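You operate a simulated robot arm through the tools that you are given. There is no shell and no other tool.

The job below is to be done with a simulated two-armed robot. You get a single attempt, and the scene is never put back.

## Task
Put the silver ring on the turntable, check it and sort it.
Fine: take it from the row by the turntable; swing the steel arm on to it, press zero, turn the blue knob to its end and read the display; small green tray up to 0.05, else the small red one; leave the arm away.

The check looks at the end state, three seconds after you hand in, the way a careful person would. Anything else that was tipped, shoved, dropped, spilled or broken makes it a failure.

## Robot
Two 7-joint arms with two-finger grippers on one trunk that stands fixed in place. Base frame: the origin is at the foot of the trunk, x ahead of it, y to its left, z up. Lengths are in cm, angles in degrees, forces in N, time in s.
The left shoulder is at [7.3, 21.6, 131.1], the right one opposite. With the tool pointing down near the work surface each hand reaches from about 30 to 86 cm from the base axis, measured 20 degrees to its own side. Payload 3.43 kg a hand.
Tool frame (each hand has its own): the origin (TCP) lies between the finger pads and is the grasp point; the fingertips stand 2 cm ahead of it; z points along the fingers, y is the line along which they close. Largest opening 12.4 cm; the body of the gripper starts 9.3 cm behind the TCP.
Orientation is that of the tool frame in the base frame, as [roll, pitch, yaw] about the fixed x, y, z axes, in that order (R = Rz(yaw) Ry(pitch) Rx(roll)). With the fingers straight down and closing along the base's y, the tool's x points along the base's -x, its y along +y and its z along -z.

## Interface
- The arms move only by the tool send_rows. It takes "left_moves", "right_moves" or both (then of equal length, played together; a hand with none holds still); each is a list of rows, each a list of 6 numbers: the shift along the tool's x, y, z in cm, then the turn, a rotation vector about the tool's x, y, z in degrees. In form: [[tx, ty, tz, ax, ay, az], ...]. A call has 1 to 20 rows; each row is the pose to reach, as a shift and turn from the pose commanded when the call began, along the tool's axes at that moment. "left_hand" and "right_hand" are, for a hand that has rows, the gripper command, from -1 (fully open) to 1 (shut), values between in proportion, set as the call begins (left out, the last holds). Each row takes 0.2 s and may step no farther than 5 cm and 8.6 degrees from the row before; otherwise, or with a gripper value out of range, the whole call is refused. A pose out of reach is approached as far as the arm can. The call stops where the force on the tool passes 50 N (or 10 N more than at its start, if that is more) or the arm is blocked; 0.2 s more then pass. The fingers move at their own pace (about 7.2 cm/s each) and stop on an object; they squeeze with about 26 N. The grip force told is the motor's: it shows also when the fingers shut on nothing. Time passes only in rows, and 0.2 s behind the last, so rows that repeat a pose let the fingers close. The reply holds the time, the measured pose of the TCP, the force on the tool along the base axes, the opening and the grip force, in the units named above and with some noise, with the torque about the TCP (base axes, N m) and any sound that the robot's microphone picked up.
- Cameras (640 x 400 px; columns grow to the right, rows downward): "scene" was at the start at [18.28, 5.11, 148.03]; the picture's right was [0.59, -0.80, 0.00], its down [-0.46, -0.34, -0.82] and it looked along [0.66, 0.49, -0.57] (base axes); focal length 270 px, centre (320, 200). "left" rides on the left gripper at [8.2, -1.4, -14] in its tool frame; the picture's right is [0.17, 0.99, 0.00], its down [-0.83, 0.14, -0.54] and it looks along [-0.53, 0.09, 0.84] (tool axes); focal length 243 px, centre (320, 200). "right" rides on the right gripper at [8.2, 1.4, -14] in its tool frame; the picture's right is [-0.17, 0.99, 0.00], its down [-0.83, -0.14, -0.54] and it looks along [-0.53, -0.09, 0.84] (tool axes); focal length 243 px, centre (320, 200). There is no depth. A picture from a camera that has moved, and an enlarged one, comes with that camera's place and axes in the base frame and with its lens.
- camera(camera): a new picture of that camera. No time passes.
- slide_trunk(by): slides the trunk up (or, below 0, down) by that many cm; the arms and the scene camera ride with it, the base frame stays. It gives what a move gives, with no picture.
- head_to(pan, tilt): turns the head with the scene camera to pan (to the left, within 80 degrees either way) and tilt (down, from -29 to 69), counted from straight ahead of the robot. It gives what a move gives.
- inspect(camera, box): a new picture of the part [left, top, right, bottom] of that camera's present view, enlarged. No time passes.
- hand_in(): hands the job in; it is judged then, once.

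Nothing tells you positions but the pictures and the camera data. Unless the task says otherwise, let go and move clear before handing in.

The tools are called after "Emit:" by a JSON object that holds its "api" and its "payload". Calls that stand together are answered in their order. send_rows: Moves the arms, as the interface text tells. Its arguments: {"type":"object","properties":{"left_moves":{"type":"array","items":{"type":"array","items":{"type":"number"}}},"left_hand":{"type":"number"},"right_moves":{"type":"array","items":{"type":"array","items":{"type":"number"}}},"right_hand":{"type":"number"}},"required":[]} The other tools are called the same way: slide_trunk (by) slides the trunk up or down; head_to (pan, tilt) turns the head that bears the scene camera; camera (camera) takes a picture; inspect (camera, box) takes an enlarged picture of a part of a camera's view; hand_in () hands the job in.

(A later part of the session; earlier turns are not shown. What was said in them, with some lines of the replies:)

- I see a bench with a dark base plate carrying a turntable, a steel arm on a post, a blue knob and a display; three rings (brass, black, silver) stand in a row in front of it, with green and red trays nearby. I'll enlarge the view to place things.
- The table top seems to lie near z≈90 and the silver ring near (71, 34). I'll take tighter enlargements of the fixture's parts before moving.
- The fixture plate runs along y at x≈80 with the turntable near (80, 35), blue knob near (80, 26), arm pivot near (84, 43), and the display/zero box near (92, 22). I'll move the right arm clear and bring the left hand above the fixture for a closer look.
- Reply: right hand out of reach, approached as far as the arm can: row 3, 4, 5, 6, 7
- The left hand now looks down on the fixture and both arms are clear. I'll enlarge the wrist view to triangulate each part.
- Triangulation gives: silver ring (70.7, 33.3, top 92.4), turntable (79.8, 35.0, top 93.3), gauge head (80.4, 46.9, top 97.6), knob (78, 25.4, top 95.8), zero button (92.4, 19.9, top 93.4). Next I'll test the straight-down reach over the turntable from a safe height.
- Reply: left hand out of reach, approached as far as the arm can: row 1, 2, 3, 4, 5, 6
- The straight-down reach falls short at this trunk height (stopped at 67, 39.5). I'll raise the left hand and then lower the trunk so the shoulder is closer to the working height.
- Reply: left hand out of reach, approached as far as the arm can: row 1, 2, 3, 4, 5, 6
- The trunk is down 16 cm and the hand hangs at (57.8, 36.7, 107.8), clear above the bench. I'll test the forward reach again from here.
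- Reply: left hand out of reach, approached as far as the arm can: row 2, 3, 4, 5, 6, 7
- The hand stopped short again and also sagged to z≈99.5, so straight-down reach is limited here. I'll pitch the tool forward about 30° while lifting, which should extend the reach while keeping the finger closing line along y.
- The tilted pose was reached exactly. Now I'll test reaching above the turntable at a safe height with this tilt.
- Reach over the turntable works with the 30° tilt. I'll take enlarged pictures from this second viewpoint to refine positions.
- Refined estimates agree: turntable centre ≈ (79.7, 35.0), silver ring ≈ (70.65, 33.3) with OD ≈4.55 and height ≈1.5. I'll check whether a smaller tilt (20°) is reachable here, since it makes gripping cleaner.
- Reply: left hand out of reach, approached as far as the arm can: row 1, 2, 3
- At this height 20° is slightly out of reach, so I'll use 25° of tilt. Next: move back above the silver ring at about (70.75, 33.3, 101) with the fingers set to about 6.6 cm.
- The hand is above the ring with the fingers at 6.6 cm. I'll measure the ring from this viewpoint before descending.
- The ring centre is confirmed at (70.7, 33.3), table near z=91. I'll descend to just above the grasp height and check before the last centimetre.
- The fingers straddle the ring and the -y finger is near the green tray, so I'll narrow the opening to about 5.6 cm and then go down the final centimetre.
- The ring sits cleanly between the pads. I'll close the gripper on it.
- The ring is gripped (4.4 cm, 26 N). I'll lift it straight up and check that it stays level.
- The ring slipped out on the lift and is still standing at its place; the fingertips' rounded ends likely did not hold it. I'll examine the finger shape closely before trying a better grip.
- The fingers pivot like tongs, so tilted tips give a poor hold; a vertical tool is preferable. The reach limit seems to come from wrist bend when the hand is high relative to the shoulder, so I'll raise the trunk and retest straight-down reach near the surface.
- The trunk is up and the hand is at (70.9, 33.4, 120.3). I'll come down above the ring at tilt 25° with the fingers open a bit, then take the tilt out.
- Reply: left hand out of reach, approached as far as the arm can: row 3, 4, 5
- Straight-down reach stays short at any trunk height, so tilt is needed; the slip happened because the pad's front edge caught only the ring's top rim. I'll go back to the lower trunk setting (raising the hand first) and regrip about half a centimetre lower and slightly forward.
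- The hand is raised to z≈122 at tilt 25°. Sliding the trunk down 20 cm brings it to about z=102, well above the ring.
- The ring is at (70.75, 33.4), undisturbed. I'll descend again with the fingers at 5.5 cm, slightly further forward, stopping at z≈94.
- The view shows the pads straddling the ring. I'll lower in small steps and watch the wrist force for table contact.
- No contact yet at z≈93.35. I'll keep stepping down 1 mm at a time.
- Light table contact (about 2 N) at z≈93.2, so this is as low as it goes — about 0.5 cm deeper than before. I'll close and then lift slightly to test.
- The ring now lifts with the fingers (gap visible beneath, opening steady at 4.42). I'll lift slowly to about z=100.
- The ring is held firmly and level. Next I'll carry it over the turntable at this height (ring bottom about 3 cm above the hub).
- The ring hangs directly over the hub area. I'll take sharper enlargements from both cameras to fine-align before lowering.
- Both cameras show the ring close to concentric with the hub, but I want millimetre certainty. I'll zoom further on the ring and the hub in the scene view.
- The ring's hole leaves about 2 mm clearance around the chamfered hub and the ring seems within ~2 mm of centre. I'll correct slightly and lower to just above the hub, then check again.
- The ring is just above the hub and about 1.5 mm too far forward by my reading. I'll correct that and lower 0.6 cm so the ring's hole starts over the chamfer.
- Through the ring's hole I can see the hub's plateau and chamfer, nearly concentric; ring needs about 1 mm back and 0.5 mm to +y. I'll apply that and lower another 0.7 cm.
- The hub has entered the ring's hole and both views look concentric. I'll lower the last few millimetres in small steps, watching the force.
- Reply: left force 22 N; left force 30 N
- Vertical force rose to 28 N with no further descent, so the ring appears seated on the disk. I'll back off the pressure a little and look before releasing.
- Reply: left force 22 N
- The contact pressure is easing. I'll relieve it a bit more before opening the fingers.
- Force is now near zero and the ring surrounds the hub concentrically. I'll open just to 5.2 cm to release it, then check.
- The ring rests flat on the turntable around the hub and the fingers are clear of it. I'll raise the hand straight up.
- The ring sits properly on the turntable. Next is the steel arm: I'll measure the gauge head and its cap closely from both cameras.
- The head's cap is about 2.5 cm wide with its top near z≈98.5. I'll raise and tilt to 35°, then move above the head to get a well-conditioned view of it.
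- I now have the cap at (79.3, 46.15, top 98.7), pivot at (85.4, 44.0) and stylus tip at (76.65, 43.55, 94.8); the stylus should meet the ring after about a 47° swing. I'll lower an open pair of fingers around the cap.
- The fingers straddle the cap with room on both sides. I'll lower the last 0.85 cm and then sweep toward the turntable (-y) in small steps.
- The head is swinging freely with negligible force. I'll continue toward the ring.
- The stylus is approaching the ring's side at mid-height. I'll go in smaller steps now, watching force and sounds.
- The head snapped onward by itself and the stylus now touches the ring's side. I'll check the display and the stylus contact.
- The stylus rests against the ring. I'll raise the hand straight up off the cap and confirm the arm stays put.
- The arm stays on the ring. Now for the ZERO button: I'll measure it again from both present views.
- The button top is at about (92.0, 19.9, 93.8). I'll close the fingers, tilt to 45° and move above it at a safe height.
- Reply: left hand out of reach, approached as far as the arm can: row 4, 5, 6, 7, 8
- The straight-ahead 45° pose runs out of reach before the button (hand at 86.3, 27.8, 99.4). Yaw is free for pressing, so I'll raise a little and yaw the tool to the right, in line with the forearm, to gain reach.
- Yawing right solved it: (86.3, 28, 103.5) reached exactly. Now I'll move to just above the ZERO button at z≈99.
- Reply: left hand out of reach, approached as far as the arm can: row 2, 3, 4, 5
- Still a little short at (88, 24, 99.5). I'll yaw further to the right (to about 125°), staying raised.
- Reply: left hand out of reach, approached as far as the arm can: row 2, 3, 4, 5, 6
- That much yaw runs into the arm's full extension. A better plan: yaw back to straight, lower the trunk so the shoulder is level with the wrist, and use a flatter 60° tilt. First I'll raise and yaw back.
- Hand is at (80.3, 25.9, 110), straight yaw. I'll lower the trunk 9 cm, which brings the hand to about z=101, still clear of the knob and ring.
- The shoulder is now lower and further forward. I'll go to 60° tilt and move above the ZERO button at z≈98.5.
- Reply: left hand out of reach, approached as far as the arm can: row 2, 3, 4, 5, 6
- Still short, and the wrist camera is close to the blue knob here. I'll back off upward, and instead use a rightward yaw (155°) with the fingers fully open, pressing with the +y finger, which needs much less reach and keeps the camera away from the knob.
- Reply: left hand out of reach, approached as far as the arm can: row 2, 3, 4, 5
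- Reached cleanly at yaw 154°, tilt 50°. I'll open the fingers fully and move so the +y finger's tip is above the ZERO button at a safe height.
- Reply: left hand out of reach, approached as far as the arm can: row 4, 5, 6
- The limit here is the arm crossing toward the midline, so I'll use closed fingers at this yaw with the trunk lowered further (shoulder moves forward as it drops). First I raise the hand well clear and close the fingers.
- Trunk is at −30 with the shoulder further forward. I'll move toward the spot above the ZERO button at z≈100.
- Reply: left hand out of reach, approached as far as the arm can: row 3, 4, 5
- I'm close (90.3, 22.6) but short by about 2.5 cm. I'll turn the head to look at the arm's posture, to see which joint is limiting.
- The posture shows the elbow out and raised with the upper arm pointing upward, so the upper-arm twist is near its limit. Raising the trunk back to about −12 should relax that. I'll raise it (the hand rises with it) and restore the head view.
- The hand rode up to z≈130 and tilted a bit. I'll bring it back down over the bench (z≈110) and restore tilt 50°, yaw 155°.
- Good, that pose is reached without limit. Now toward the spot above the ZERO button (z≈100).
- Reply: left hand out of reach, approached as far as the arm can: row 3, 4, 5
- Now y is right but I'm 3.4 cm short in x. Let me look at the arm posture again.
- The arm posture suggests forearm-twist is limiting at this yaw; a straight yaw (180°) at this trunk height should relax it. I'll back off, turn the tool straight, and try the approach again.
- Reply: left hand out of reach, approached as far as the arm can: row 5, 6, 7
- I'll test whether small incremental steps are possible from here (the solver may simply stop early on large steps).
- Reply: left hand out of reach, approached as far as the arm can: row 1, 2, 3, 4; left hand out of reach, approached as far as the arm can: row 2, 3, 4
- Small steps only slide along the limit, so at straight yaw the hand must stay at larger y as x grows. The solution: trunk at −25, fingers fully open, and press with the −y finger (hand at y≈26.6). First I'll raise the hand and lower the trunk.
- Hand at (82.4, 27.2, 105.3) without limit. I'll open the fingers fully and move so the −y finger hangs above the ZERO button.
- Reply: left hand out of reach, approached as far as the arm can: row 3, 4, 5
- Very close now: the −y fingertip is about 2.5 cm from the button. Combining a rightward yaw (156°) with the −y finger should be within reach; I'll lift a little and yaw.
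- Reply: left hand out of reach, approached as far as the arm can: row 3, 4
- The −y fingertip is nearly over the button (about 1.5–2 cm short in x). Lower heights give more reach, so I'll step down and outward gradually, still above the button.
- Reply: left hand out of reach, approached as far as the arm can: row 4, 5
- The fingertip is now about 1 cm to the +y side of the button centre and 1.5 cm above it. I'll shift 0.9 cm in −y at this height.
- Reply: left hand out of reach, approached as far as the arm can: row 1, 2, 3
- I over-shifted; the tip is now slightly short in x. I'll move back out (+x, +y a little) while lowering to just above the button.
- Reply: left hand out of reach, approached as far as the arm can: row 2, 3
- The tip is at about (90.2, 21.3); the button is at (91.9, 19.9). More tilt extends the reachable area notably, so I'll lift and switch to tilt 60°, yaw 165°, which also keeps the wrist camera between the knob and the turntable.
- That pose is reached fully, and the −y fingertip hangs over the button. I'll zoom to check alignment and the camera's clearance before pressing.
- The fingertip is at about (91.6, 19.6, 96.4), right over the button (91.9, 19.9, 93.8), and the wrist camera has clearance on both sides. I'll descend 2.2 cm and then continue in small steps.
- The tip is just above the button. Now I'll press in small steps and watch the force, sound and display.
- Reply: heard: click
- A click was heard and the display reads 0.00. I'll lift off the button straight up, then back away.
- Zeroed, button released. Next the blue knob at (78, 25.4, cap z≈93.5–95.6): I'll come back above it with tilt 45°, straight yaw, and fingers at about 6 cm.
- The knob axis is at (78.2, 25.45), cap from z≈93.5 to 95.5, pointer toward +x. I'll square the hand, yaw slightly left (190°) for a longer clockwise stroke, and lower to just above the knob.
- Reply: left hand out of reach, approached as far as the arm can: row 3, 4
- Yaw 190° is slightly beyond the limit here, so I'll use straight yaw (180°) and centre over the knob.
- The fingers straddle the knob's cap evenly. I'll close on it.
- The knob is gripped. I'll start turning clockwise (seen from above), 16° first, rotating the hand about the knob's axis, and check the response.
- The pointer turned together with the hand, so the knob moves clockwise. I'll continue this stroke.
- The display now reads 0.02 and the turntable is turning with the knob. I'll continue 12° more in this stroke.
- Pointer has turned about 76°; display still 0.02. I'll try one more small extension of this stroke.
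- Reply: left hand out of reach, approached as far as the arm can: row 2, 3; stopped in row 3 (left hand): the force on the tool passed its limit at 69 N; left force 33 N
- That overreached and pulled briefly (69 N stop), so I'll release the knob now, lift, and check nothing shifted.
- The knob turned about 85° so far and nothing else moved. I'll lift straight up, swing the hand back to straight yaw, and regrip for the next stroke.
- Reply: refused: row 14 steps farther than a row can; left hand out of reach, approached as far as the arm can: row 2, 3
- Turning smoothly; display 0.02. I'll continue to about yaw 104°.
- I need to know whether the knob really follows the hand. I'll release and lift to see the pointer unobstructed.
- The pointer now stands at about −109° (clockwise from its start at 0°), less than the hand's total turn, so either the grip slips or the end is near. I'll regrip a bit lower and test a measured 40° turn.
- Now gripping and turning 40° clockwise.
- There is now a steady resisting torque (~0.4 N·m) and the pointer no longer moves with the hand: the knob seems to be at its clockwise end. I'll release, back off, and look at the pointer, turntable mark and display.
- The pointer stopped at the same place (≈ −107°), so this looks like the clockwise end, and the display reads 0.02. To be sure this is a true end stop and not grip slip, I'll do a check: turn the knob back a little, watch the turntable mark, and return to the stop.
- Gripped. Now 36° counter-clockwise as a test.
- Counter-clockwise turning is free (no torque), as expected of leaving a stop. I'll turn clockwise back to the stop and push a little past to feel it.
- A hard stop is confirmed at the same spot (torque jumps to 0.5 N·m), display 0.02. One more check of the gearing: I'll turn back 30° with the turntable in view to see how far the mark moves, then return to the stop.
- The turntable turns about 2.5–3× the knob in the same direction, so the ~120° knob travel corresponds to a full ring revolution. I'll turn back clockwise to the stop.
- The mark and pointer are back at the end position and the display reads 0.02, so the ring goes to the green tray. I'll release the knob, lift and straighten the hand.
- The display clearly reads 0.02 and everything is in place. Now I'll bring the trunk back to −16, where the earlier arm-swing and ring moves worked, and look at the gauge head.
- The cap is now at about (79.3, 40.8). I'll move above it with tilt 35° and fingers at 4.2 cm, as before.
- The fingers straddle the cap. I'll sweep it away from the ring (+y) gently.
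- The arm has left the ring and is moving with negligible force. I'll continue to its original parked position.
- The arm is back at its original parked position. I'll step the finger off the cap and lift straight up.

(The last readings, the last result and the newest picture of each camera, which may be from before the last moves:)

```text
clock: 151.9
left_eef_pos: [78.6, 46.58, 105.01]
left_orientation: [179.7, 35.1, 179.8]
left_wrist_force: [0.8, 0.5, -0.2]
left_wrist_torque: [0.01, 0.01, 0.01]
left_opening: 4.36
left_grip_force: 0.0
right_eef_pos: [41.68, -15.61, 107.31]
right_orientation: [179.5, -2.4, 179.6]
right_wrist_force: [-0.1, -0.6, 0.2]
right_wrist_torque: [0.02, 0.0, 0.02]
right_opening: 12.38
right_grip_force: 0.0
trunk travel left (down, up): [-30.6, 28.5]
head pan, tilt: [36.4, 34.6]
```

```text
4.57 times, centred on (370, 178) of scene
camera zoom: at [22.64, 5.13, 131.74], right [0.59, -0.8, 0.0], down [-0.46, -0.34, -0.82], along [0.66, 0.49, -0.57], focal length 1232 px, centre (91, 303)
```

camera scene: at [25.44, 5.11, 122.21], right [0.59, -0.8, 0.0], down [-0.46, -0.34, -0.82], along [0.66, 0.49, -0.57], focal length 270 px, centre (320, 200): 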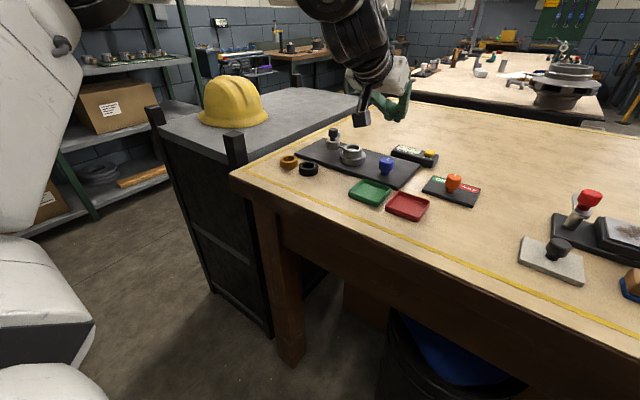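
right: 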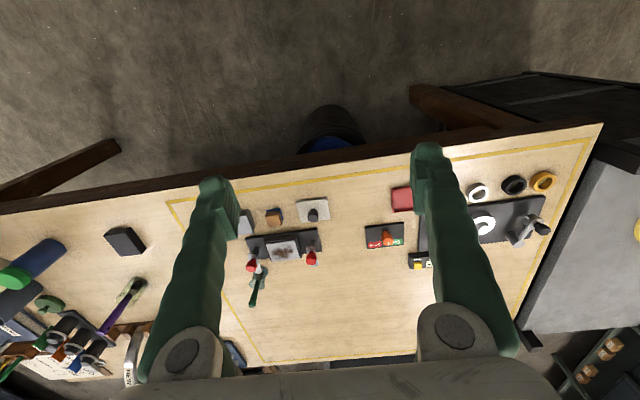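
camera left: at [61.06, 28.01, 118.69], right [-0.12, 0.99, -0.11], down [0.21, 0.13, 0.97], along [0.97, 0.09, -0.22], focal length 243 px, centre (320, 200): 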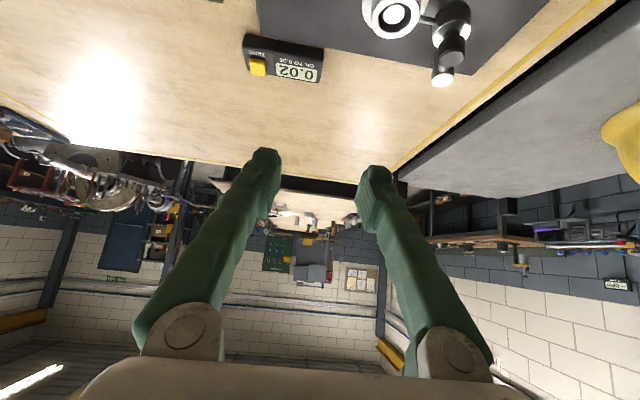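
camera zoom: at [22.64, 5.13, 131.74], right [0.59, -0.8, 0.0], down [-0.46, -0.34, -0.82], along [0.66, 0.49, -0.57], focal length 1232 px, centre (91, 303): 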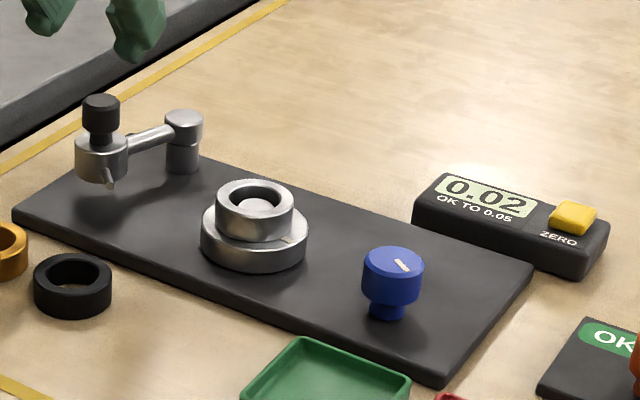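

The arm is parked and the display still shows 0.02. Next I'll fetch the ring: move above the turntable with tilt 25° and fingers at 5.6 cm.

Emit:
{"api": "send_rows", "payload": {"left_moves": [[0.1, -2.5, 0.4, 0, 2, 0], [0.3, -5.0, 1.2, 0, 4, 0], [0.6, -7.5, 2.0, 0, 6, 0], [0.9, -9.8, 2.8, 0, 8, 0], [1.07, -11.58, 3.53, 0, 10, 0], [1.07, -11.58, 3.53, 0, 10, 0]], "left_hand": 0.097}}

Emit:
{"api": "inspect", "payload": {"camera": "left", "box": [240, 60, 400, 220]}}

Emit:
{"api": "inspect", "payload": {"camera": "scene", "box": [320, 135, 392, 195]}}

```text
clock: 153.3
left_eef_pos: [79.71, 35.12, 101.23]
left_orientation: [179.6, 25.0, 180.0]
left_wrist_force: [-0.2, -0.3, -1.2]
left_wrist_torque: [-0.04, 0.01, 0.0]
left_opening: 5.55
left_grip_force: 0.1
right_eef_pos: [41.8, -15.58, 107.28]
right_orientation: [179.4, -2.2, 179.7]
right_wrist_force: [0.0, -0.3, 0.7]
right_wrist_torque: [0.0, -0.03, 0.03]
right_opening: 12.41
right_grip_force: 0.0
trunk travel left (down, up): [-30.6, 28.5]
head pan, tilt: [36.4, 34.6]
```

```text
2.50 times, centred on (320, 140) of left
camera zoom: at [66.36, 33.49, 110.45], right [-0.15, 0.99, -0.06], down [0.52, 0.14, 0.84], along [0.84, 0.09, -0.54], focal length 606 px, centre (320, 350)
```

zoom: 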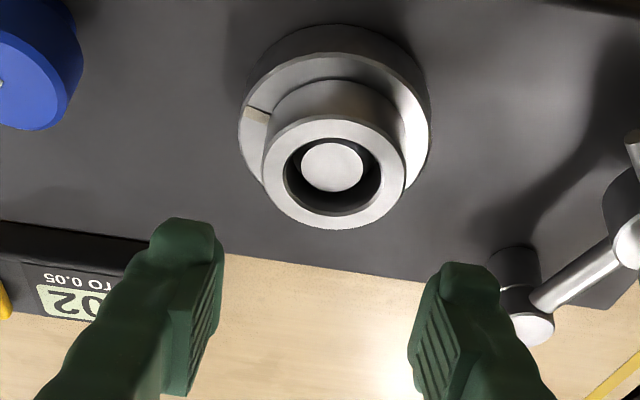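

```text
6.67 times, centred on (356, 165) of scene
camera zoom: at [22.52, 5.09, 131.76], right [0.59, -0.8, 0.0], down [-0.46, -0.34, -0.82], along [0.66, 0.49, -0.57], focal length 1797 px, centre (80, 433)
```

zoom: 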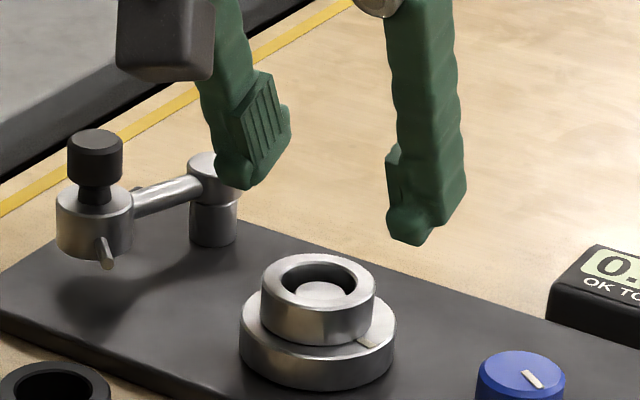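

Emit:
{"api": "send_rows", "payload": {"left_moves": [[0.45, 0, 1.0, 0, 0, 0], [0.9, 0, 2.0, 0, 0, 0], [1.35, 0.03, 3.0, 0, 0, 0], [1.77, 0.05, 3.92, 0, 0, 0], [1.77, 0.05, 3.92, 0, 0, 0]]}}

Emit:
{"api": "inspect", "payload": {"camera": "left", "box": [250, 110, 390, 220]}}

Emit:
{"api": "inspect", "payload": {"camera": "scene", "box": [335, 150, 385, 195]}}

```text
clock: 154.5
left_eef_pos: [79.69, 35.02, 97.09]
left_orientation: [179.6, 25.0, -179.9]
left_wrist_force: [0.6, 1.1, 0.0]
left_wrist_torque: [0.02, 0.02, -0.01]
left_opening: 5.62
left_grip_force: 0.0
right_eef_pos: [41.67, -15.78, 107.26]
right_orientation: [179.4, -2.4, 179.6]
right_wrist_force: [-0.3, 0.1, -0.2]
right_wrist_torque: [0.04, 0.0, -0.01]
right_opening: 12.38
right_grip_force: 0.1
trunk travel left (down, up): [-30.6, 28.5]
head pan, tilt: [36.4, 34.6]
```

```text
3.64 times, centred on (320, 165) of left
camera zoom: at [66.43, 33.52, 106.23], right [-0.15, 0.99, -0.06], down [0.52, 0.14, 0.84], along [0.84, 0.09, -0.54], focal length 882 px, centre (320, 327)
```

zoom: 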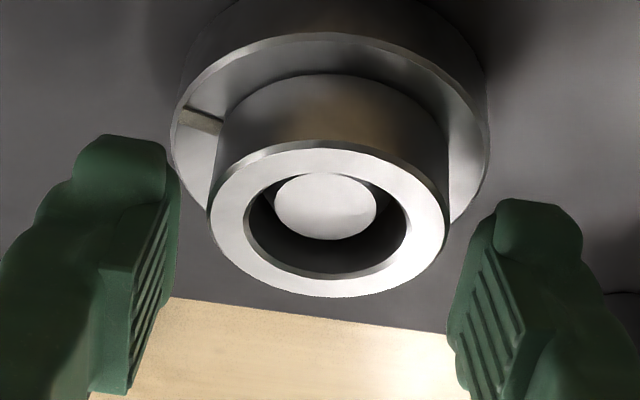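

```text
8.89 times, centred on (360, 172) of scene
camera zoom: at [22.62, 5.1, 131.74], right [0.59, -0.8, 0.0], down [-0.46, -0.34, -0.82], along [0.66, 0.49, -0.57], focal length 2395 px, centre (-36, 444)
```

zoom: 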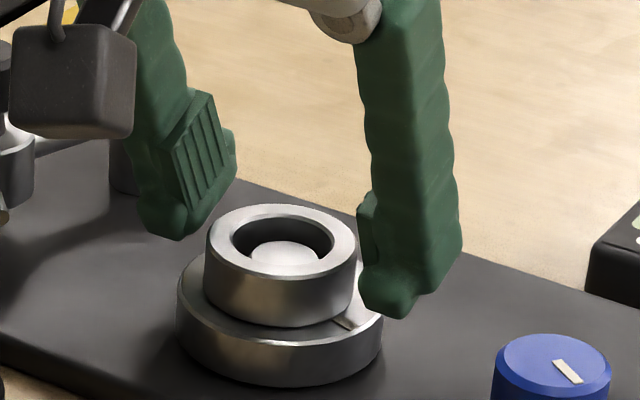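

Emit:
{"api": "send_rows", "payload": {"left_moves": [[0.12, 0, 0.34, 0, 0, 0], [0.22, 0, 0.6, 0, 0, 0], [0.22, 0, 0.6, 0, 0, 0]]}}

Emit:
{"api": "send_rows", "payload": {"left_moves": [[0.042, 0, 0.09, 0, 0, 0], [0.042, 0, 0.09, 0, 0, 0]]}}

Emit:
{"api": "inspect", "payload": {"camera": "scene", "box": [335, 150, 385, 195]}}

```text
clock: 155.3
left_eef_pos: [79.83, 35.03, 96.32]
left_orientation: [179.7, 24.9, 179.9]
left_wrist_force: [0.0, 0.4, -0.1]
left_wrist_torque: [0.01, 0.01, 0.02]
left_opening: 5.57
left_grip_force: 0.0
right_eef_pos: [41.87, -15.61, 107.33]
right_orientation: [179.4, -2.4, 179.6]
right_wrist_force: [-0.4, -0.7, 0.1]
right_wrist_torque: [0.05, 0.0, 0.01]
right_opening: 12.39
right_grip_force: 0.2
trunk travel left (down, up): [-30.6, 28.5]
head pan, tilt: [36.4, 34.6]
```

```text
clock: 155.9
left_eef_pos: [79.94, 35.11, 96.3]
left_orientation: [179.6, 25.0, 180.0]
left_wrist_force: [0.4, -0.4, -0.7]
left_wrist_torque: [0.01, -0.01, 0.04]
left_opening: 5.61
left_grip_force: 0.1
right_eef_pos: [41.75, -15.57, 107.32]
right_orientation: [179.4, -2.5, 179.5]
right_wrist_force: [-0.2, 0.4, -0.1]
right_wrist_torque: [-0.01, -0.01, 0.01]
right_opening: 12.4
right_grip_force: 0.1
trunk travel left (down, up): [-30.6, 28.5]
head pan, tilt: [36.4, 34.6]
```

```text
8.89 times, centred on (360, 172) of scene
camera zoom: at [22.62, 5.11, 131.74], right [0.59, -0.8, 0.0], down [-0.46, -0.34, -0.82], along [0.66, 0.49, -0.57], focal length 2395 px, centre (-36, 444)
```

zoom: 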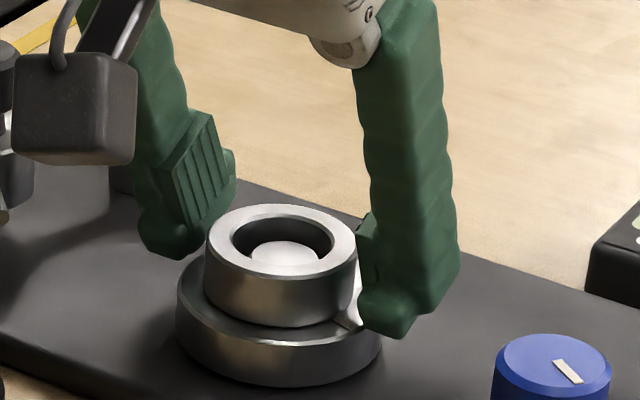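

The fingers are at ring height without touching the turntable. I'll close and lift slightly to test the hold.

Emit:
{"api": "send_rows", "payload": {"left_moves": [[0, 0, 0, 0, 0, 0], [0, 0, 0, 0, 0, 0], [0, 0, 0, 0, 0, 0], [0, 0, 0, 0, 0, 0]], "left_hand": 1}}

Emit:
{"api": "send_rows", "payload": {"left_moves": [[-0.06, 0, -0.14, 0, 0, 0], [-0.13, 0, -0.27, 0, 0, 0], [-0.21, 0, -0.45, 0, 0, 0], [-0.3, 0, -0.63, 0, 0, 0], [-0.3, 0, -0.63, 0, 0, 0]]}}

Emit:
{"api": "inspect", "payload": {"camera": "scene", "box": [335, 150, 385, 195]}}

Emit:
{"api": "inspect", "payload": {"camera": "left", "box": [250, 110, 390, 220]}}

```text
clock: 156.9
left_eef_pos: [79.84, 35.14, 96.25]
left_orientation: [179.8, 25.0, 179.9]
left_wrist_force: [0.7, -1.6, -0.4]
left_wrist_torque: [-0.06, -0.03, -0.03]
left_opening: 4.44
left_grip_force: 26.0
right_eef_pos: [41.8, -15.56, 107.35]
right_orientation: [179.4, -2.4, 179.6]
right_wrist_force: [0.7, -0.7, 0.7]
right_wrist_torque: [0.02, 0.0, 0.01]
right_opening: 12.39
right_grip_force: 0.0
trunk travel left (down, up): [-30.6, 28.5]
head pan, tilt: [36.4, 34.6]
```

```text
clock: 158.1
left_eef_pos: [79.81, 35.11, 97.03]
left_orientation: [179.7, 25.0, 180.0]
left_wrist_force: [0.8, -0.6, -1.4]
left_wrist_torque: [0.0, -0.09, 0.0]
left_opening: 4.44
left_grip_force: 26.0
right_eef_pos: [41.82, -15.78, 107.22]
right_orientation: [179.4, -2.4, 179.6]
right_wrist_force: [-0.1, 0.0, -0.2]
right_wrist_torque: [0.01, 0.01, 0.0]
right_opening: 12.43
right_grip_force: 0.0
trunk travel left (down, up): [-30.6, 28.5]
head pan, tilt: [36.4, 34.6]
```

```text
8.89 times, centred on (360, 172) of scene
camera zoom: at [22.64, 5.11, 131.74], right [0.59, -0.8, 0.0], down [-0.46, -0.34, -0.82], along [0.66, 0.49, -0.57], focal length 2395 px, centre (-36, 444)
```

zoom: 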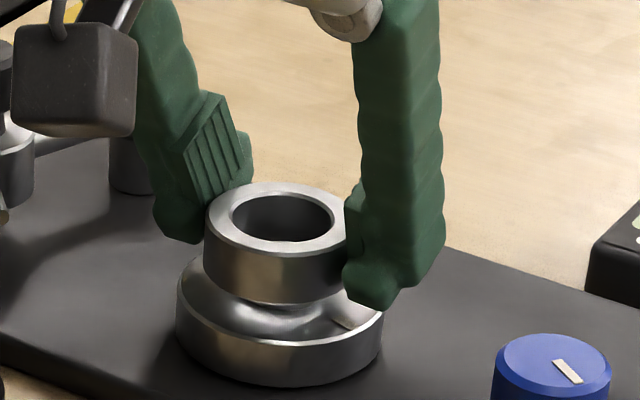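

```text
3.64 times, centred on (320, 165) of left
camera zoom: at [66.6, 33.59, 106.18], right [-0.15, 0.99, -0.06], down [0.52, 0.14, 0.84], along [0.84, 0.09, -0.54], focal length 882 px, centre (320, 327)
```

zoom: 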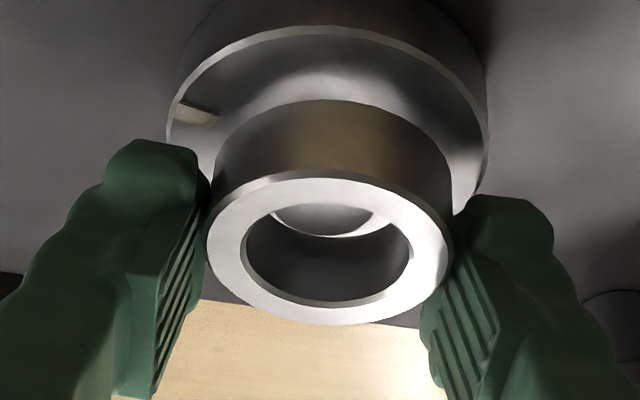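

The ring is lifting off the hub, held level. I'll raise it to about z=101.5.

Emit:
{"api": "send_rows", "payload": {"left_moves": [[-0.25, 0, -0.5, 0, 0, 0], [-0.55, 0, -1.2, 0, 0, 0], [-0.9, 0, -1.95, 0, 0, 0], [-1.3, 0, -2.75, 0, 0, 0], [-1.7, 0, -3.6, 0, 0, 0], [-1.95, 0, -4.15, 0, 0, 0], [-1.95, 0, -4.15, 0, 0, 0]]}}

Emit:
{"api": "inspect", "payload": {"camera": "scene", "box": [330, 130, 400, 210]}}

Emit:
{"api": "camera", "payload": {"camera": "left"}}

```text
clock: 159.7
left_eef_pos: [79.86, 35.05, 101.59]
left_orientation: [179.6, 25.0, 179.9]
left_wrist_force: [0.1, 0.5, -0.6]
left_wrist_torque: [0.02, -0.02, 0.02]
left_opening: 4.45
left_grip_force: 25.7
right_eef_pos: [41.83, -15.63, 107.3]
right_orientation: [179.4, -2.3, 179.6]
right_wrist_force: [-1.5, -0.6, -0.4]
right_wrist_torque: [0.0, -0.03, -0.01]
right_opening: 12.42
right_grip_force: 0.1
trunk travel left (down, up): [-30.6, 28.5]
head pan, tilt: [36.4, 34.6]
```

```text
5.00 times, centred on (365, 170) of scene
camera zoom: at [22.63, 5.11, 131.74], right [0.59, -0.8, 0.0], down [-0.46, -0.34, -0.82], along [0.66, 0.49, -0.57], focal length 1347 px, centre (95, 350)
```

zoom: 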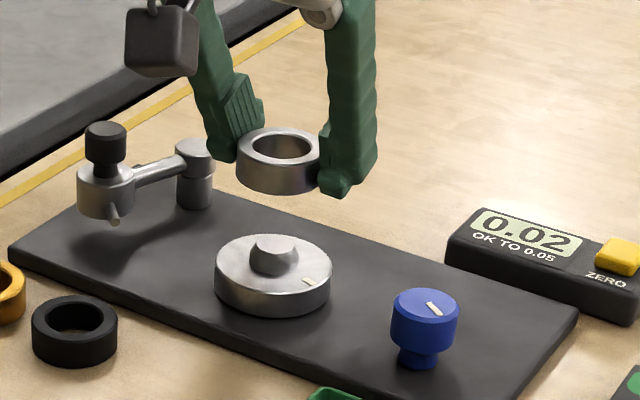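

```text
taken
camera left: at [66.59, 33.5, 110.73], right [-0.15, 0.99, -0.06], down [0.52, 0.14, 0.84], along [0.84, 0.09, -0.54], focal length 243 px, centre (320, 200)
```

left: 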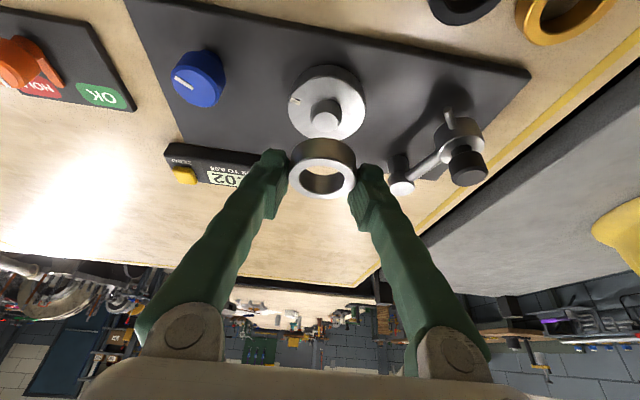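

The ring is off and held; arm parked, display 0.02. The green tray spans about x 66.4–73.2, y 21.7–28.3. I'll carry the ring over its centre at this height.

Emit:
{"api": "send_rows", "payload": {"left_moves": [[1.47, -1.68, -0.68, 0, 0, 0], [2.93, -3.35, -1.37, 0, 0, 0], [4.4, -5.03, -2.05, 0, 0, 0], [5.86, -6.7, -2.73, 0, 0, 0], [7.33, -8.38, -3.42, 0, 0, 0], [8.79, -10.05, -4.1, 0, 0, 0], [8.79, -10.05, -4.1, 0, 0, 0]]}}

Emit:
{"api": "camera", "payload": {"camera": "left"}}

Emit:
{"api": "inspect", "payload": {"camera": "scene", "box": [330, 130, 430, 230]}}

```text
clock: 161.3
left_eef_pos: [70.28, 24.89, 101.72]
left_orientation: [179.7, 25.1, -179.9]
left_wrist_force: [0.0, 0.0, -1.4]
left_wrist_torque: [-0.03, 0.0, 0.04]
left_opening: 4.46
left_grip_force: 26.2
right_eef_pos: [41.79, -15.55, 107.27]
right_orientation: [179.4, -2.3, 179.5]
right_wrist_force: [0.1, 0.3, 0.2]
right_wrist_torque: [-0.03, 0.0, -0.01]
right_opening: 12.38
right_grip_force: 0.0
trunk travel left (down, up): [-30.6, 28.5]
head pan, tilt: [36.4, 34.6]
```

```text
taken
camera left: at [56.89, 23.45, 110.83], right [-0.15, 0.99, -0.06], down [0.52, 0.14, 0.84], along [0.84, 0.09, -0.54], focal length 243 px, centre (320, 200)
```

left: 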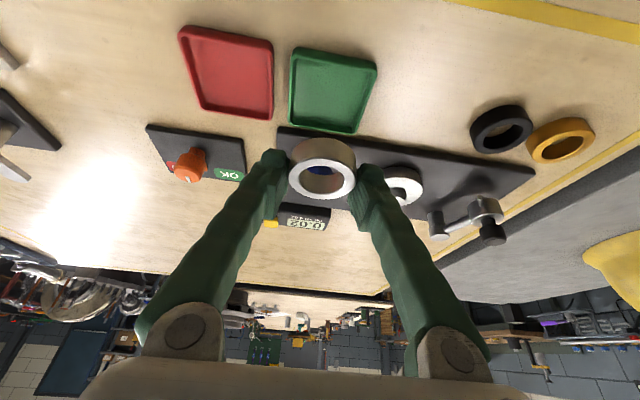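

```text
4.00 times, centred on (380, 180) of scene
camera zoom: at [22.63, 5.13, 131.74], right [0.59, -0.8, 0.0], down [-0.46, -0.34, -0.82], along [0.66, 0.49, -0.57], focal length 1078 px, centre (80, 280)
```

zoom: 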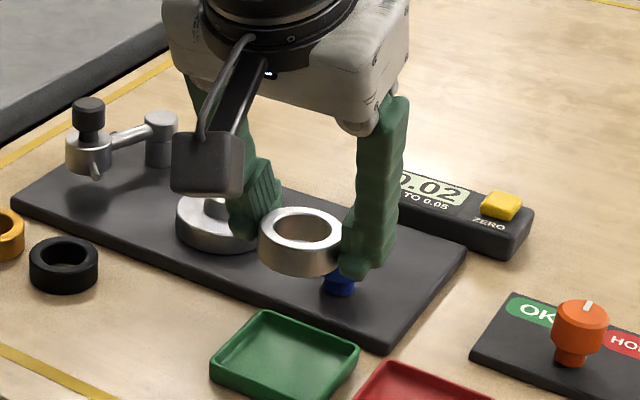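

Over the tray region. I'll measure the green tray from here to align the ring with its centre.

Emit:
{"api": "inspect", "payload": {"camera": "left", "box": [260, 35, 400, 145]}}

Emit:
{"api": "inspect", "payload": {"camera": "scene", "box": [375, 200, 430, 235]}}

Emit:
{"api": "inspect", "payload": {"camera": "left", "box": [260, 120, 380, 220]}}

```text
3.64 times, centred on (330, 90) of left
camera zoom: at [56.89, 23.45, 110.83], right [-0.15, 0.99, -0.06], down [0.52, 0.14, 0.84], along [0.84, 0.09, -0.54], focal length 882 px, centre (284, 600)
```

zoom: 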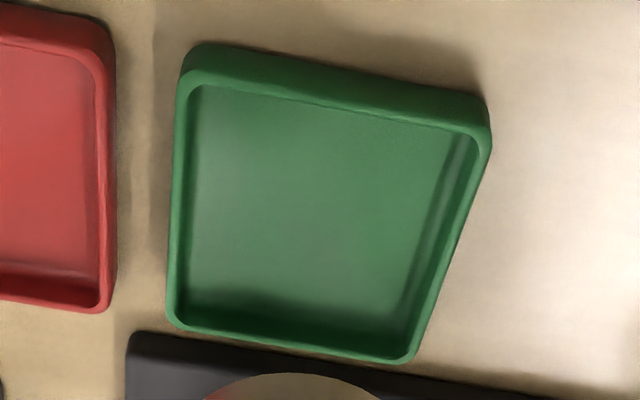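

```text
11.43 times, centred on (402, 218) of scene
camera zoom: at [22.63, 5.13, 131.74], right [0.59, -0.8, 0.0], down [-0.46, -0.34, -0.82], along [0.66, 0.49, -0.57], focal length 3080 px, centre (-623, 0)
```

zoom: 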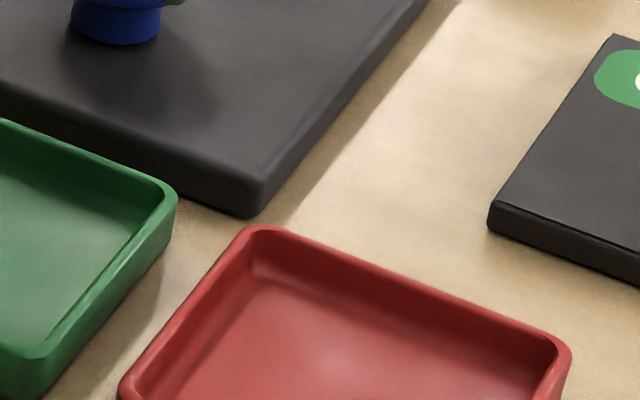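

```text
4.00 times, centred on (320, 170) of left
camera zoom: at [56.89, 23.45, 110.83], right [-0.15, 0.99, -0.06], down [0.52, 0.14, 0.84], along [0.84, 0.09, -0.54], focal length 970 px, centre (320, 320)
```

zoom: 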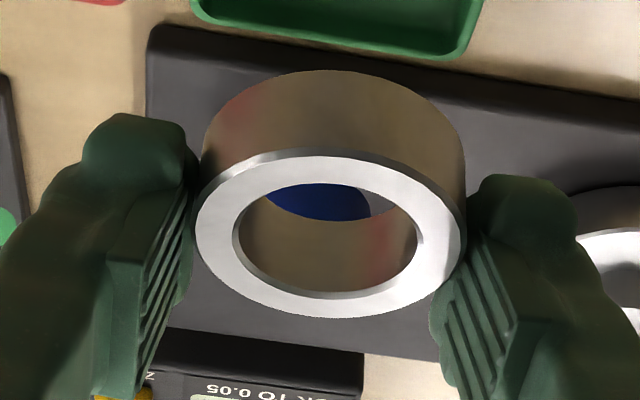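

The tray's centre is at (69.85, 24.8) with its rim about 1.25 cm above the table; the ring is right above it. I'll lower until the ring is just above the rim.

Emit:
{"api": "send_rows", "payload": {"left_moves": [[0.6, -0.02, 1.3, 0, 0, 0], [1.2, -0.05, 2.6, 0, 0, 0], [1.8, -0.08, 3.85, 0, 0, 0], [2.3, -0.1, 4.95, 0, 0, 0], [2.62, -0.1, 5.6, 0, 0, 0], [2.62, -0.1, 5.6, 0, 0, 0]]}}

Emit:
{"api": "inspect", "payload": {"camera": "left", "box": [250, 90, 390, 230]}}

Emit:
{"api": "inspect", "payload": {"camera": "scene", "box": [340, 175, 420, 240]}}

```text
clock: 162.7
left_eef_pos: [70.11, 24.82, 95.4]
left_orientation: [179.6, 25.0, 180.0]
left_wrist_force: [-1.1, -0.3, -1.4]
left_wrist_torque: [0.0, 0.02, 0.0]
left_opening: 4.46
left_grip_force: 26.2
right_eef_pos: [41.85, -15.63, 107.17]
right_orientation: [179.4, -2.4, 179.5]
right_wrist_force: [0.4, 0.6, 0.2]
right_wrist_torque: [0.0, 0.01, -0.03]
right_opening: 12.39
right_grip_force: 0.1
trunk travel left (down, up): [-30.6, 28.5]
head pan, tilt: [36.4, 34.6]
```

```text
2.86 times, centred on (320, 160) of left
camera zoom: at [56.93, 23.34, 104.55], right [-0.15, 0.99, -0.06], down [0.52, 0.14, 0.84], along [0.84, 0.09, -0.54], focal length 693 px, centre (320, 314)
```

zoom: 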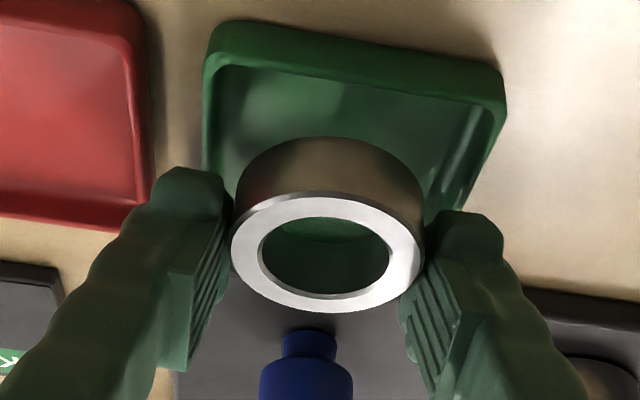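

```text
6.15 times, centred on (380, 208) of scene
camera zoom: at [22.63, 5.11, 131.74], right [0.59, -0.8, 0.0], down [-0.46, -0.34, -0.82], along [0.66, 0.49, -0.57], focal length 1658 px, centre (-49, 154)
```

zoom: 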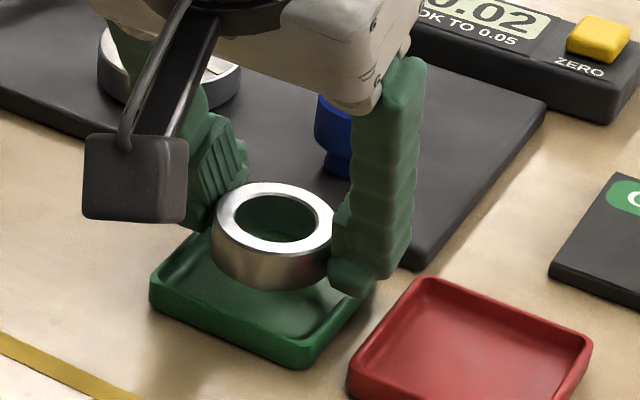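

Emit:
{"api": "inspect", "payload": {"camera": "scene", "box": [352, 192, 408, 237]}}

```text
8.89 times, centred on (380, 214) of scene
camera zoom: at [22.63, 5.11, 131.74], right [0.59, -0.8, 0.0], down [-0.46, -0.34, -0.82], along [0.66, 0.49, -0.57], focal length 2395 px, centre (-213, 71)
```

zoom: 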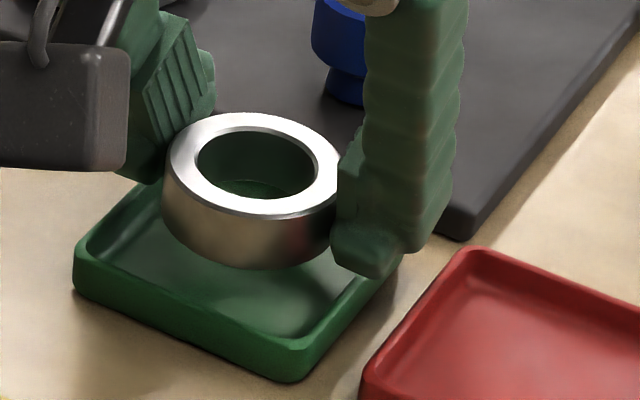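

Ring centre (69.65, 24.75) versus tray centre (69.85, 24.85): well aligned. I'll lower another 0.6 cm, checking for contact with the rim.

Emit:
{"api": "send_rows", "payload": {"left_moves": [[0.05, 0.03, 0.2, 0, 0, 0], [0.11, 0.05, 0.4, 0, 0, 0], [0.163, 0.05, 0.586, 0, 0, 0], [0.163, 0.05, 0.586, 0, 0, 0]]}}

Emit:
{"api": "inspect", "payload": {"camera": "scene", "box": [352, 192, 408, 237]}}

Emit:
{"api": "inspect", "payload": {"camera": "left", "box": [250, 90, 390, 230]}}

```text
clock: 163.7
left_eef_pos: [70.45, 24.98, 94.75]
left_orientation: [179.5, 25.1, -180.0]
left_wrist_force: [-0.5, 1.3, -1.3]
left_wrist_torque: [-0.02, -0.01, 0.03]
left_opening: 4.47
left_grip_force: 26.0
right_eef_pos: [41.63, -15.71, 107.26]
right_orientation: [179.4, -2.4, 179.6]
right_wrist_force: [0.7, 0.2, 0.2]
right_wrist_torque: [0.04, -0.05, 0.0]
right_opening: 12.41
right_grip_force: 0.0
trunk travel left (down, up): [-30.6, 28.5]
head pan, tilt: [36.4, 34.6]
```

```text
8.89 times, centred on (380, 214) of scene
camera zoom: at [22.63, 5.11, 131.74], right [0.59, -0.8, 0.0], down [-0.46, -0.34, -0.82], along [0.66, 0.49, -0.57], focal length 2395 px, centre (-213, 71)
```

zoom: 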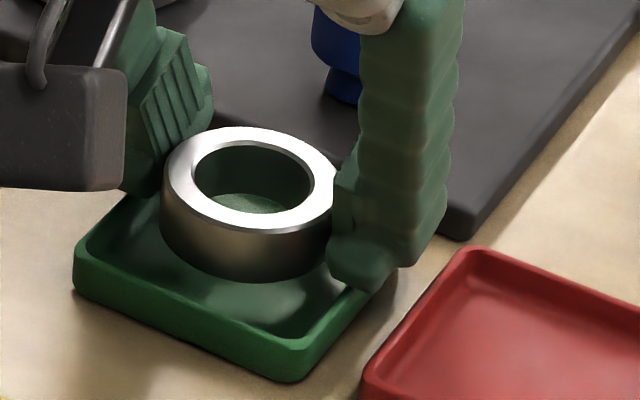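

```text
2.86 times, centred on (320, 160) of left
camera zoom: at [57.09, 23.44, 103.93], right [-0.15, 0.99, -0.06], down [0.52, 0.14, 0.84], along [0.84, 0.09, -0.54], focal length 693 px, centre (320, 314)
```

zoom: 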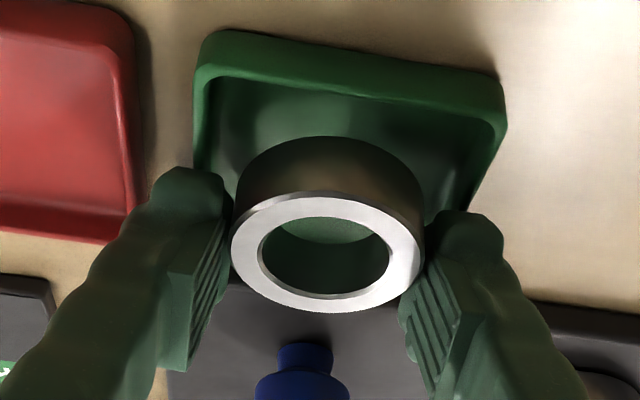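

Emit:
{"api": "send_rows", "payload": {"left_moves": [[0.042, 0, 0.09, 0, 0, 0], [0.085, 0, 0.18, 0, 0, 0], [0.085, 0, 0.18, 0, 0, 0]]}}

Emit:
{"api": "inspect", "payload": {"camera": "scene", "box": [352, 192, 408, 237]}}

```text
clock: 164.5
left_eef_pos: [70.42, 24.94, 94.66]
left_orientation: [179.7, 25.3, -180.0]
left_wrist_force: [-0.1, 0.8, 6.8]
left_wrist_torque: [-0.21, 0.0, -0.03]
left_opening: 4.45
left_grip_force: 25.7
right_eef_pos: [41.61, -15.57, 107.2]
right_orientation: [179.5, -2.4, 179.6]
right_wrist_force: [-0.2, -0.1, 0.4]
right_wrist_torque: [0.01, -0.05, 0.01]
right_opening: 12.41
right_grip_force: 0.0
trunk travel left (down, up): [-30.6, 28.5]
head pan, tilt: [36.4, 34.6]
```

```text
8.89 times, centred on (380, 214) of scene
camera zoom: at [22.55, 5.1, 131.76], right [0.59, -0.8, 0.0], down [-0.46, -0.34, -0.82], along [0.66, 0.49, -0.57], focal length 2395 px, centre (-213, 71)
```

zoom: 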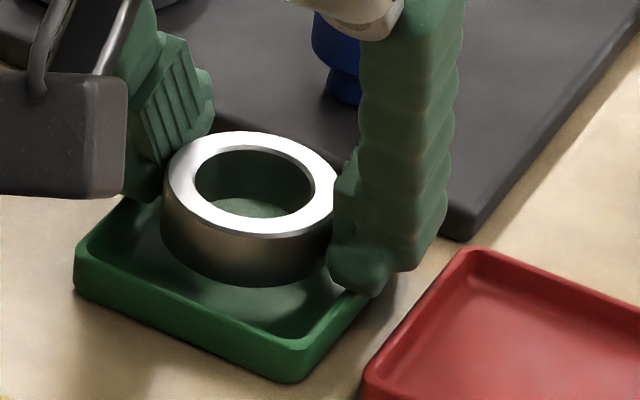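

The fingertips just touch the tray rim (7 N), so I'll rise 1.5 mm, then open slightly to let the ring settle into the tray.

Emit:
{"api": "send_rows", "payload": {"left_moves": [[-0.04, 0, -0.09, 0, 0, 0], [-0.085, -0.03, -0.18, 0, 0, 0], [-0.085, -0.03, -0.18, 0, 0, 0]]}}

Emit:
{"api": "send_rows", "payload": {"left_moves": [[0, 0, 0, 0, 0, 0], [0, 0, 0, 0, 0, 0], [0, 0, 0, 0, 0, 0]], "left_hand": 0.18}}

Emit:
{"api": "inspect", "payload": {"camera": "scene", "box": [352, 192, 408, 237]}}

Emit:
{"api": "inspect", "payload": {"camera": "left", "box": [250, 90, 390, 230]}}

```text
clock: 165.3
left_eef_pos: [70.31, 24.94, 94.71]
left_orientation: [179.6, 25.0, 180.0]
left_wrist_force: [-0.3, -0.5, -0.7]
left_wrist_torque: [0.0, 0.02, 0.0]
left_opening: 4.46
left_grip_force: 25.9
right_eef_pos: [41.82, -15.64, 107.24]
right_orientation: [179.4, -2.4, 179.7]
right_wrist_force: [-0.8, -0.4, 0.2]
right_wrist_torque: [0.01, 0.02, 0.01]
right_opening: 12.41
right_grip_force: 0.1
trunk travel left (down, up): [-30.6, 28.5]
head pan, tilt: [36.4, 34.6]
```

```text
clock: 166.1
left_eef_pos: [70.27, 24.97, 94.77]
left_orientation: [179.8, 24.9, -180.0]
left_wrist_force: [0.2, 0.1, 1.0]
left_wrist_torque: [0.02, 0.02, 0.04]
left_opening: 5.08
left_grip_force: 0.1
right_eef_pos: [41.88, -15.61, 107.2]
right_orientation: [179.3, -2.3, 179.6]
right_wrist_force: [-0.2, 0.7, 0.0]
right_wrist_torque: [0.0, -0.01, 0.0]
right_opening: 12.4
right_grip_force: 0.2
trunk travel left (down, up): [-30.6, 28.5]
head pan, tilt: [36.4, 34.6]
```

```text
8.89 times, centred on (380, 214) of scene
camera zoom: at [22.62, 5.11, 131.74], right [0.59, -0.8, 0.0], down [-0.46, -0.34, -0.82], along [0.66, 0.49, -0.57], focal length 2395 px, centre (-213, 71)
```

zoom: 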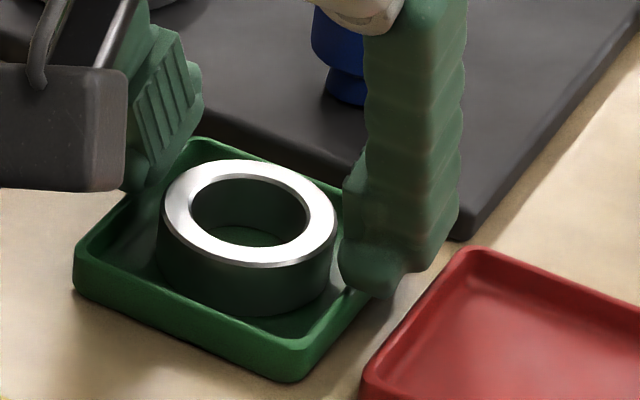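

```text
2.86 times, centred on (320, 160) of left
camera zoom: at [57.05, 23.4, 103.96], right [-0.15, 0.99, -0.06], down [0.52, 0.14, 0.84], along [0.84, 0.09, -0.54], focal length 693 px, centre (320, 314)
```

zoom: 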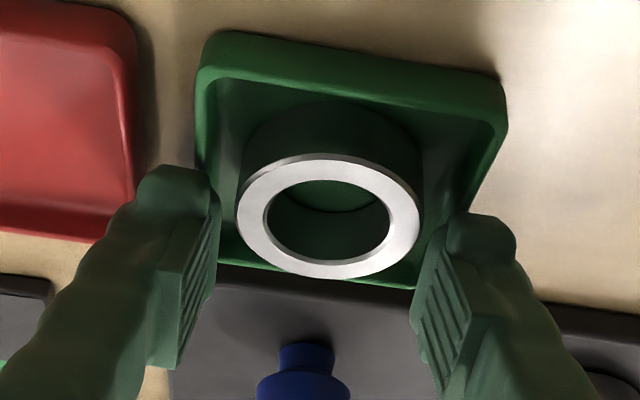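

The ring is lying flat in the green tray. I'll raise the hand straight up and check.

Emit:
{"api": "send_rows", "payload": {"left_moves": [[-0.42, 0, -0.91, 0, 0, 0], [-1.06, 0, -2.27, 0, 0, 0], [-2.1, 0, -4.5, 0, 0, 0], [-3.2, 0, -6.8, 0, 0, 0], [-4.2, 0, -9.0, 0, 0, 0], [-4.2, 0, -9.0, 0, 0, 0]]}}

Emit:
{"api": "camera", "payload": {"camera": "scene"}}

Emit:
{"api": "inspect", "payload": {"camera": "scene", "box": [280, 140, 460, 260]}}

```text
clock: 167.5
left_eef_pos: [70.06, 25.2, 104.65]
left_orientation: [179.8, 25.0, 180.0]
left_wrist_force: [-0.5, 0.0, -0.1]
left_wrist_torque: [0.02, 0.04, 0.01]
left_opening: 5.07
left_grip_force: 0.0
left hand out of reach, approached as far as the arm can: row 5
right_eef_pos: [41.77, -15.68, 107.31]
right_orientation: [179.5, -2.4, 179.7]
right_wrist_force: [0.1, -0.1, -0.2]
right_wrist_torque: [0.0, 0.0, 0.0]
right_opening: 12.41
right_grip_force: 0.0
trunk travel left (down, up): [-30.6, 28.5]
head pan, tilt: [36.4, 34.6]
```

```text
taken
camera scene: at [22.66, 5.12, 131.73], right [0.59, -0.8, 0.0], down [-0.46, -0.34, -0.82], along [0.66, 0.49, -0.57], focal length 270 px, centre (320, 200)
```

scene: 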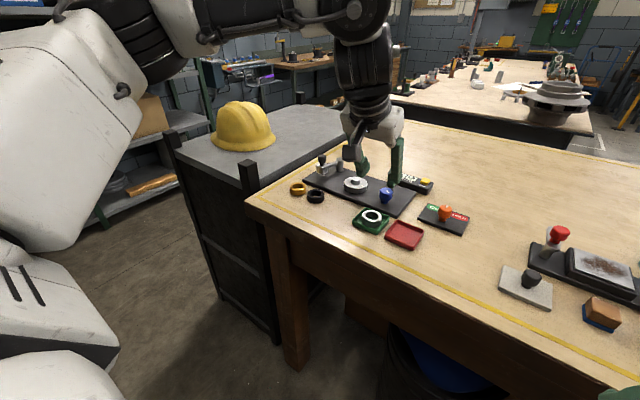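

```text
3.33 times, centred on (370, 200) of scene
camera zoom: at [22.66, 5.12, 131.73], right [0.59, -0.8, 0.0], down [-0.46, -0.34, -0.82], along [0.66, 0.49, -0.57], focal length 898 px, centre (153, 200)
```

zoom: 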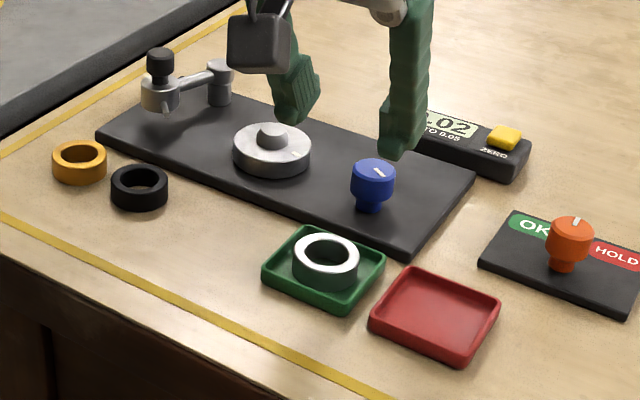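

The ring lies in the green tray, the arm is parked, and the other rings, red tray and plate are untouched. I'll retract the hand well clear and take a last look.

Emit:
{"api": "send_rows", "payload": {"left_moves": [[1.2, 1.5, -2.2, 0, 0, 0], [2.7, 3.5, -4.6, 0, 0, 0], [4.3, 5.7, -7.2, 0, 0, 0], [5.9, 7.9, -9.8, 0, 0, 0], [7.5, 10, -12.3, 0, 0, 0], [7.5, 10, -12.3, 0, 0, 0]]}}

Emit:
{"api": "camera", "payload": {"camera": "scene"}}

Emit:
{"api": "inspect", "payload": {"camera": "scene", "box": [280, 140, 460, 260]}}

Emit:
{"api": "inspect", "payload": {"camera": "scene", "box": [350, 195, 400, 235]}}

```text
clock: 168.9
left_eef_pos: [58.42, 34.81, 112.71]
left_orientation: [179.6, 25.0, 179.9]
left_wrist_force: [-0.1, 0.4, 0.0]
left_wrist_torque: [0.01, 0.01, -0.01]
left_opening: 5.07
left_grip_force: 0.1
right_eef_pos: [41.96, -15.68, 107.38]
right_orientation: [179.4, -2.3, 179.5]
right_wrist_force: [0.8, 1.1, -0.8]
right_wrist_torque: [0.04, 0.0, -0.02]
right_opening: 12.39
right_grip_force: 0.1
trunk travel left (down, up): [-30.6, 28.5]
head pan, tilt: [36.4, 34.6]
```

```text
taken
camera scene: at [22.7, 5.07, 131.72], right [0.59, -0.8, 0.0], down [-0.46, -0.34, -0.82], along [0.66, 0.49, -0.57], focal length 270 px, centre (320, 200)
```

scene: 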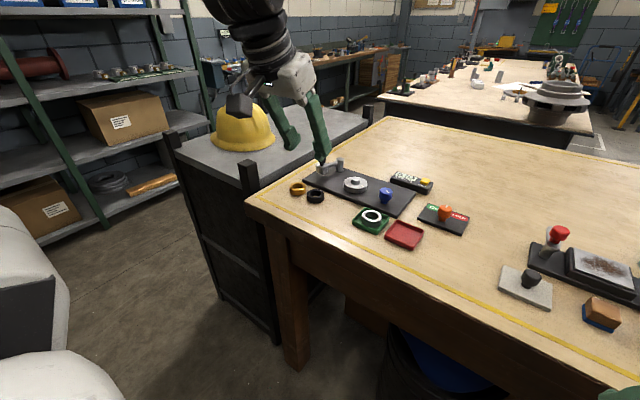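

```text
3.33 times, centred on (370, 200) of scene
camera zoom: at [22.7, 5.07, 131.72], right [0.59, -0.8, 0.0], down [-0.46, -0.34, -0.82], along [0.66, 0.49, -0.57], focal length 898 px, centre (153, 200)
```

zoom: 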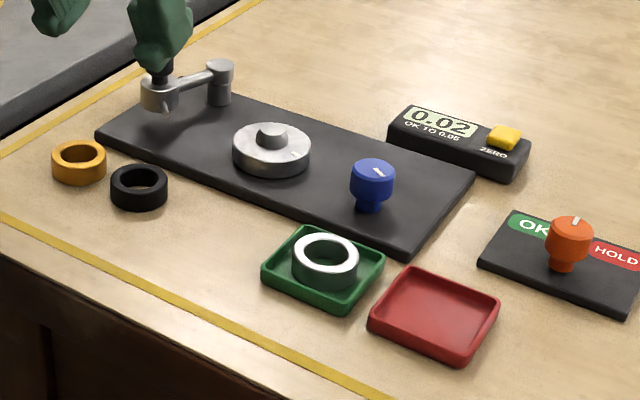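

```text
10.00 times, centred on (375, 215) of scene
camera zoom: at [22.7, 5.07, 131.72], right [0.59, -0.8, 0.0], down [-0.46, -0.34, -0.82], along [0.66, 0.49, -0.57], focal length 2695 px, centre (-230, 50)
```

zoom: 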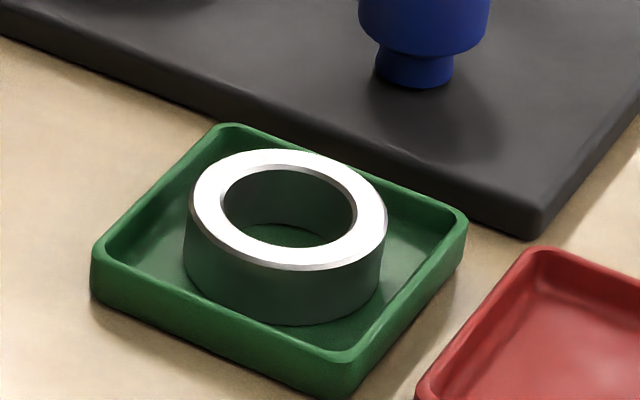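

The silver ring lies flat in the green tray (display reading 0.02, limit 0.05), the steel arm is parked away from the turntable, and nothing else has been disturbed. Both hands are clear, so I'll hand in.

Emit:
{"api": "hand_in", "payload": {}}

```text
The job is handed in.
```

The silver ring passed and is lying flat in the small green tray. The display read 0.02 with the blue knob at its end, and the limit is 0.05.

- **Check:** I placed the ring on the turntable, swung the steel arm onto it and pressed zero, and the display showed 0.00. I then turned the knob clockwise until it hit a hard stop. The knob turned about 120° in all, and from the turntable's mark that was roughly one full turn of the ring.
- **Extra turning:** To make sure it was a true stop and not the grip slipping, I turned the knob back 20–40° twice and returned it to the stop each time. The display stayed at 0.02.
- **Slips:** My first grip on the ring slipped, and it stayed standing in the row. Once while turning the knob I overreached, and the force stop tripped at 69 N. The pictures showed nothing moved out of place either time.
- **How things are left:** The arm is back where it started, away from the turntable. The knob is at its clockwise end. The other rings, the red tray and the rest of the bench look undisturbed in the last picture, and both hands are clear.
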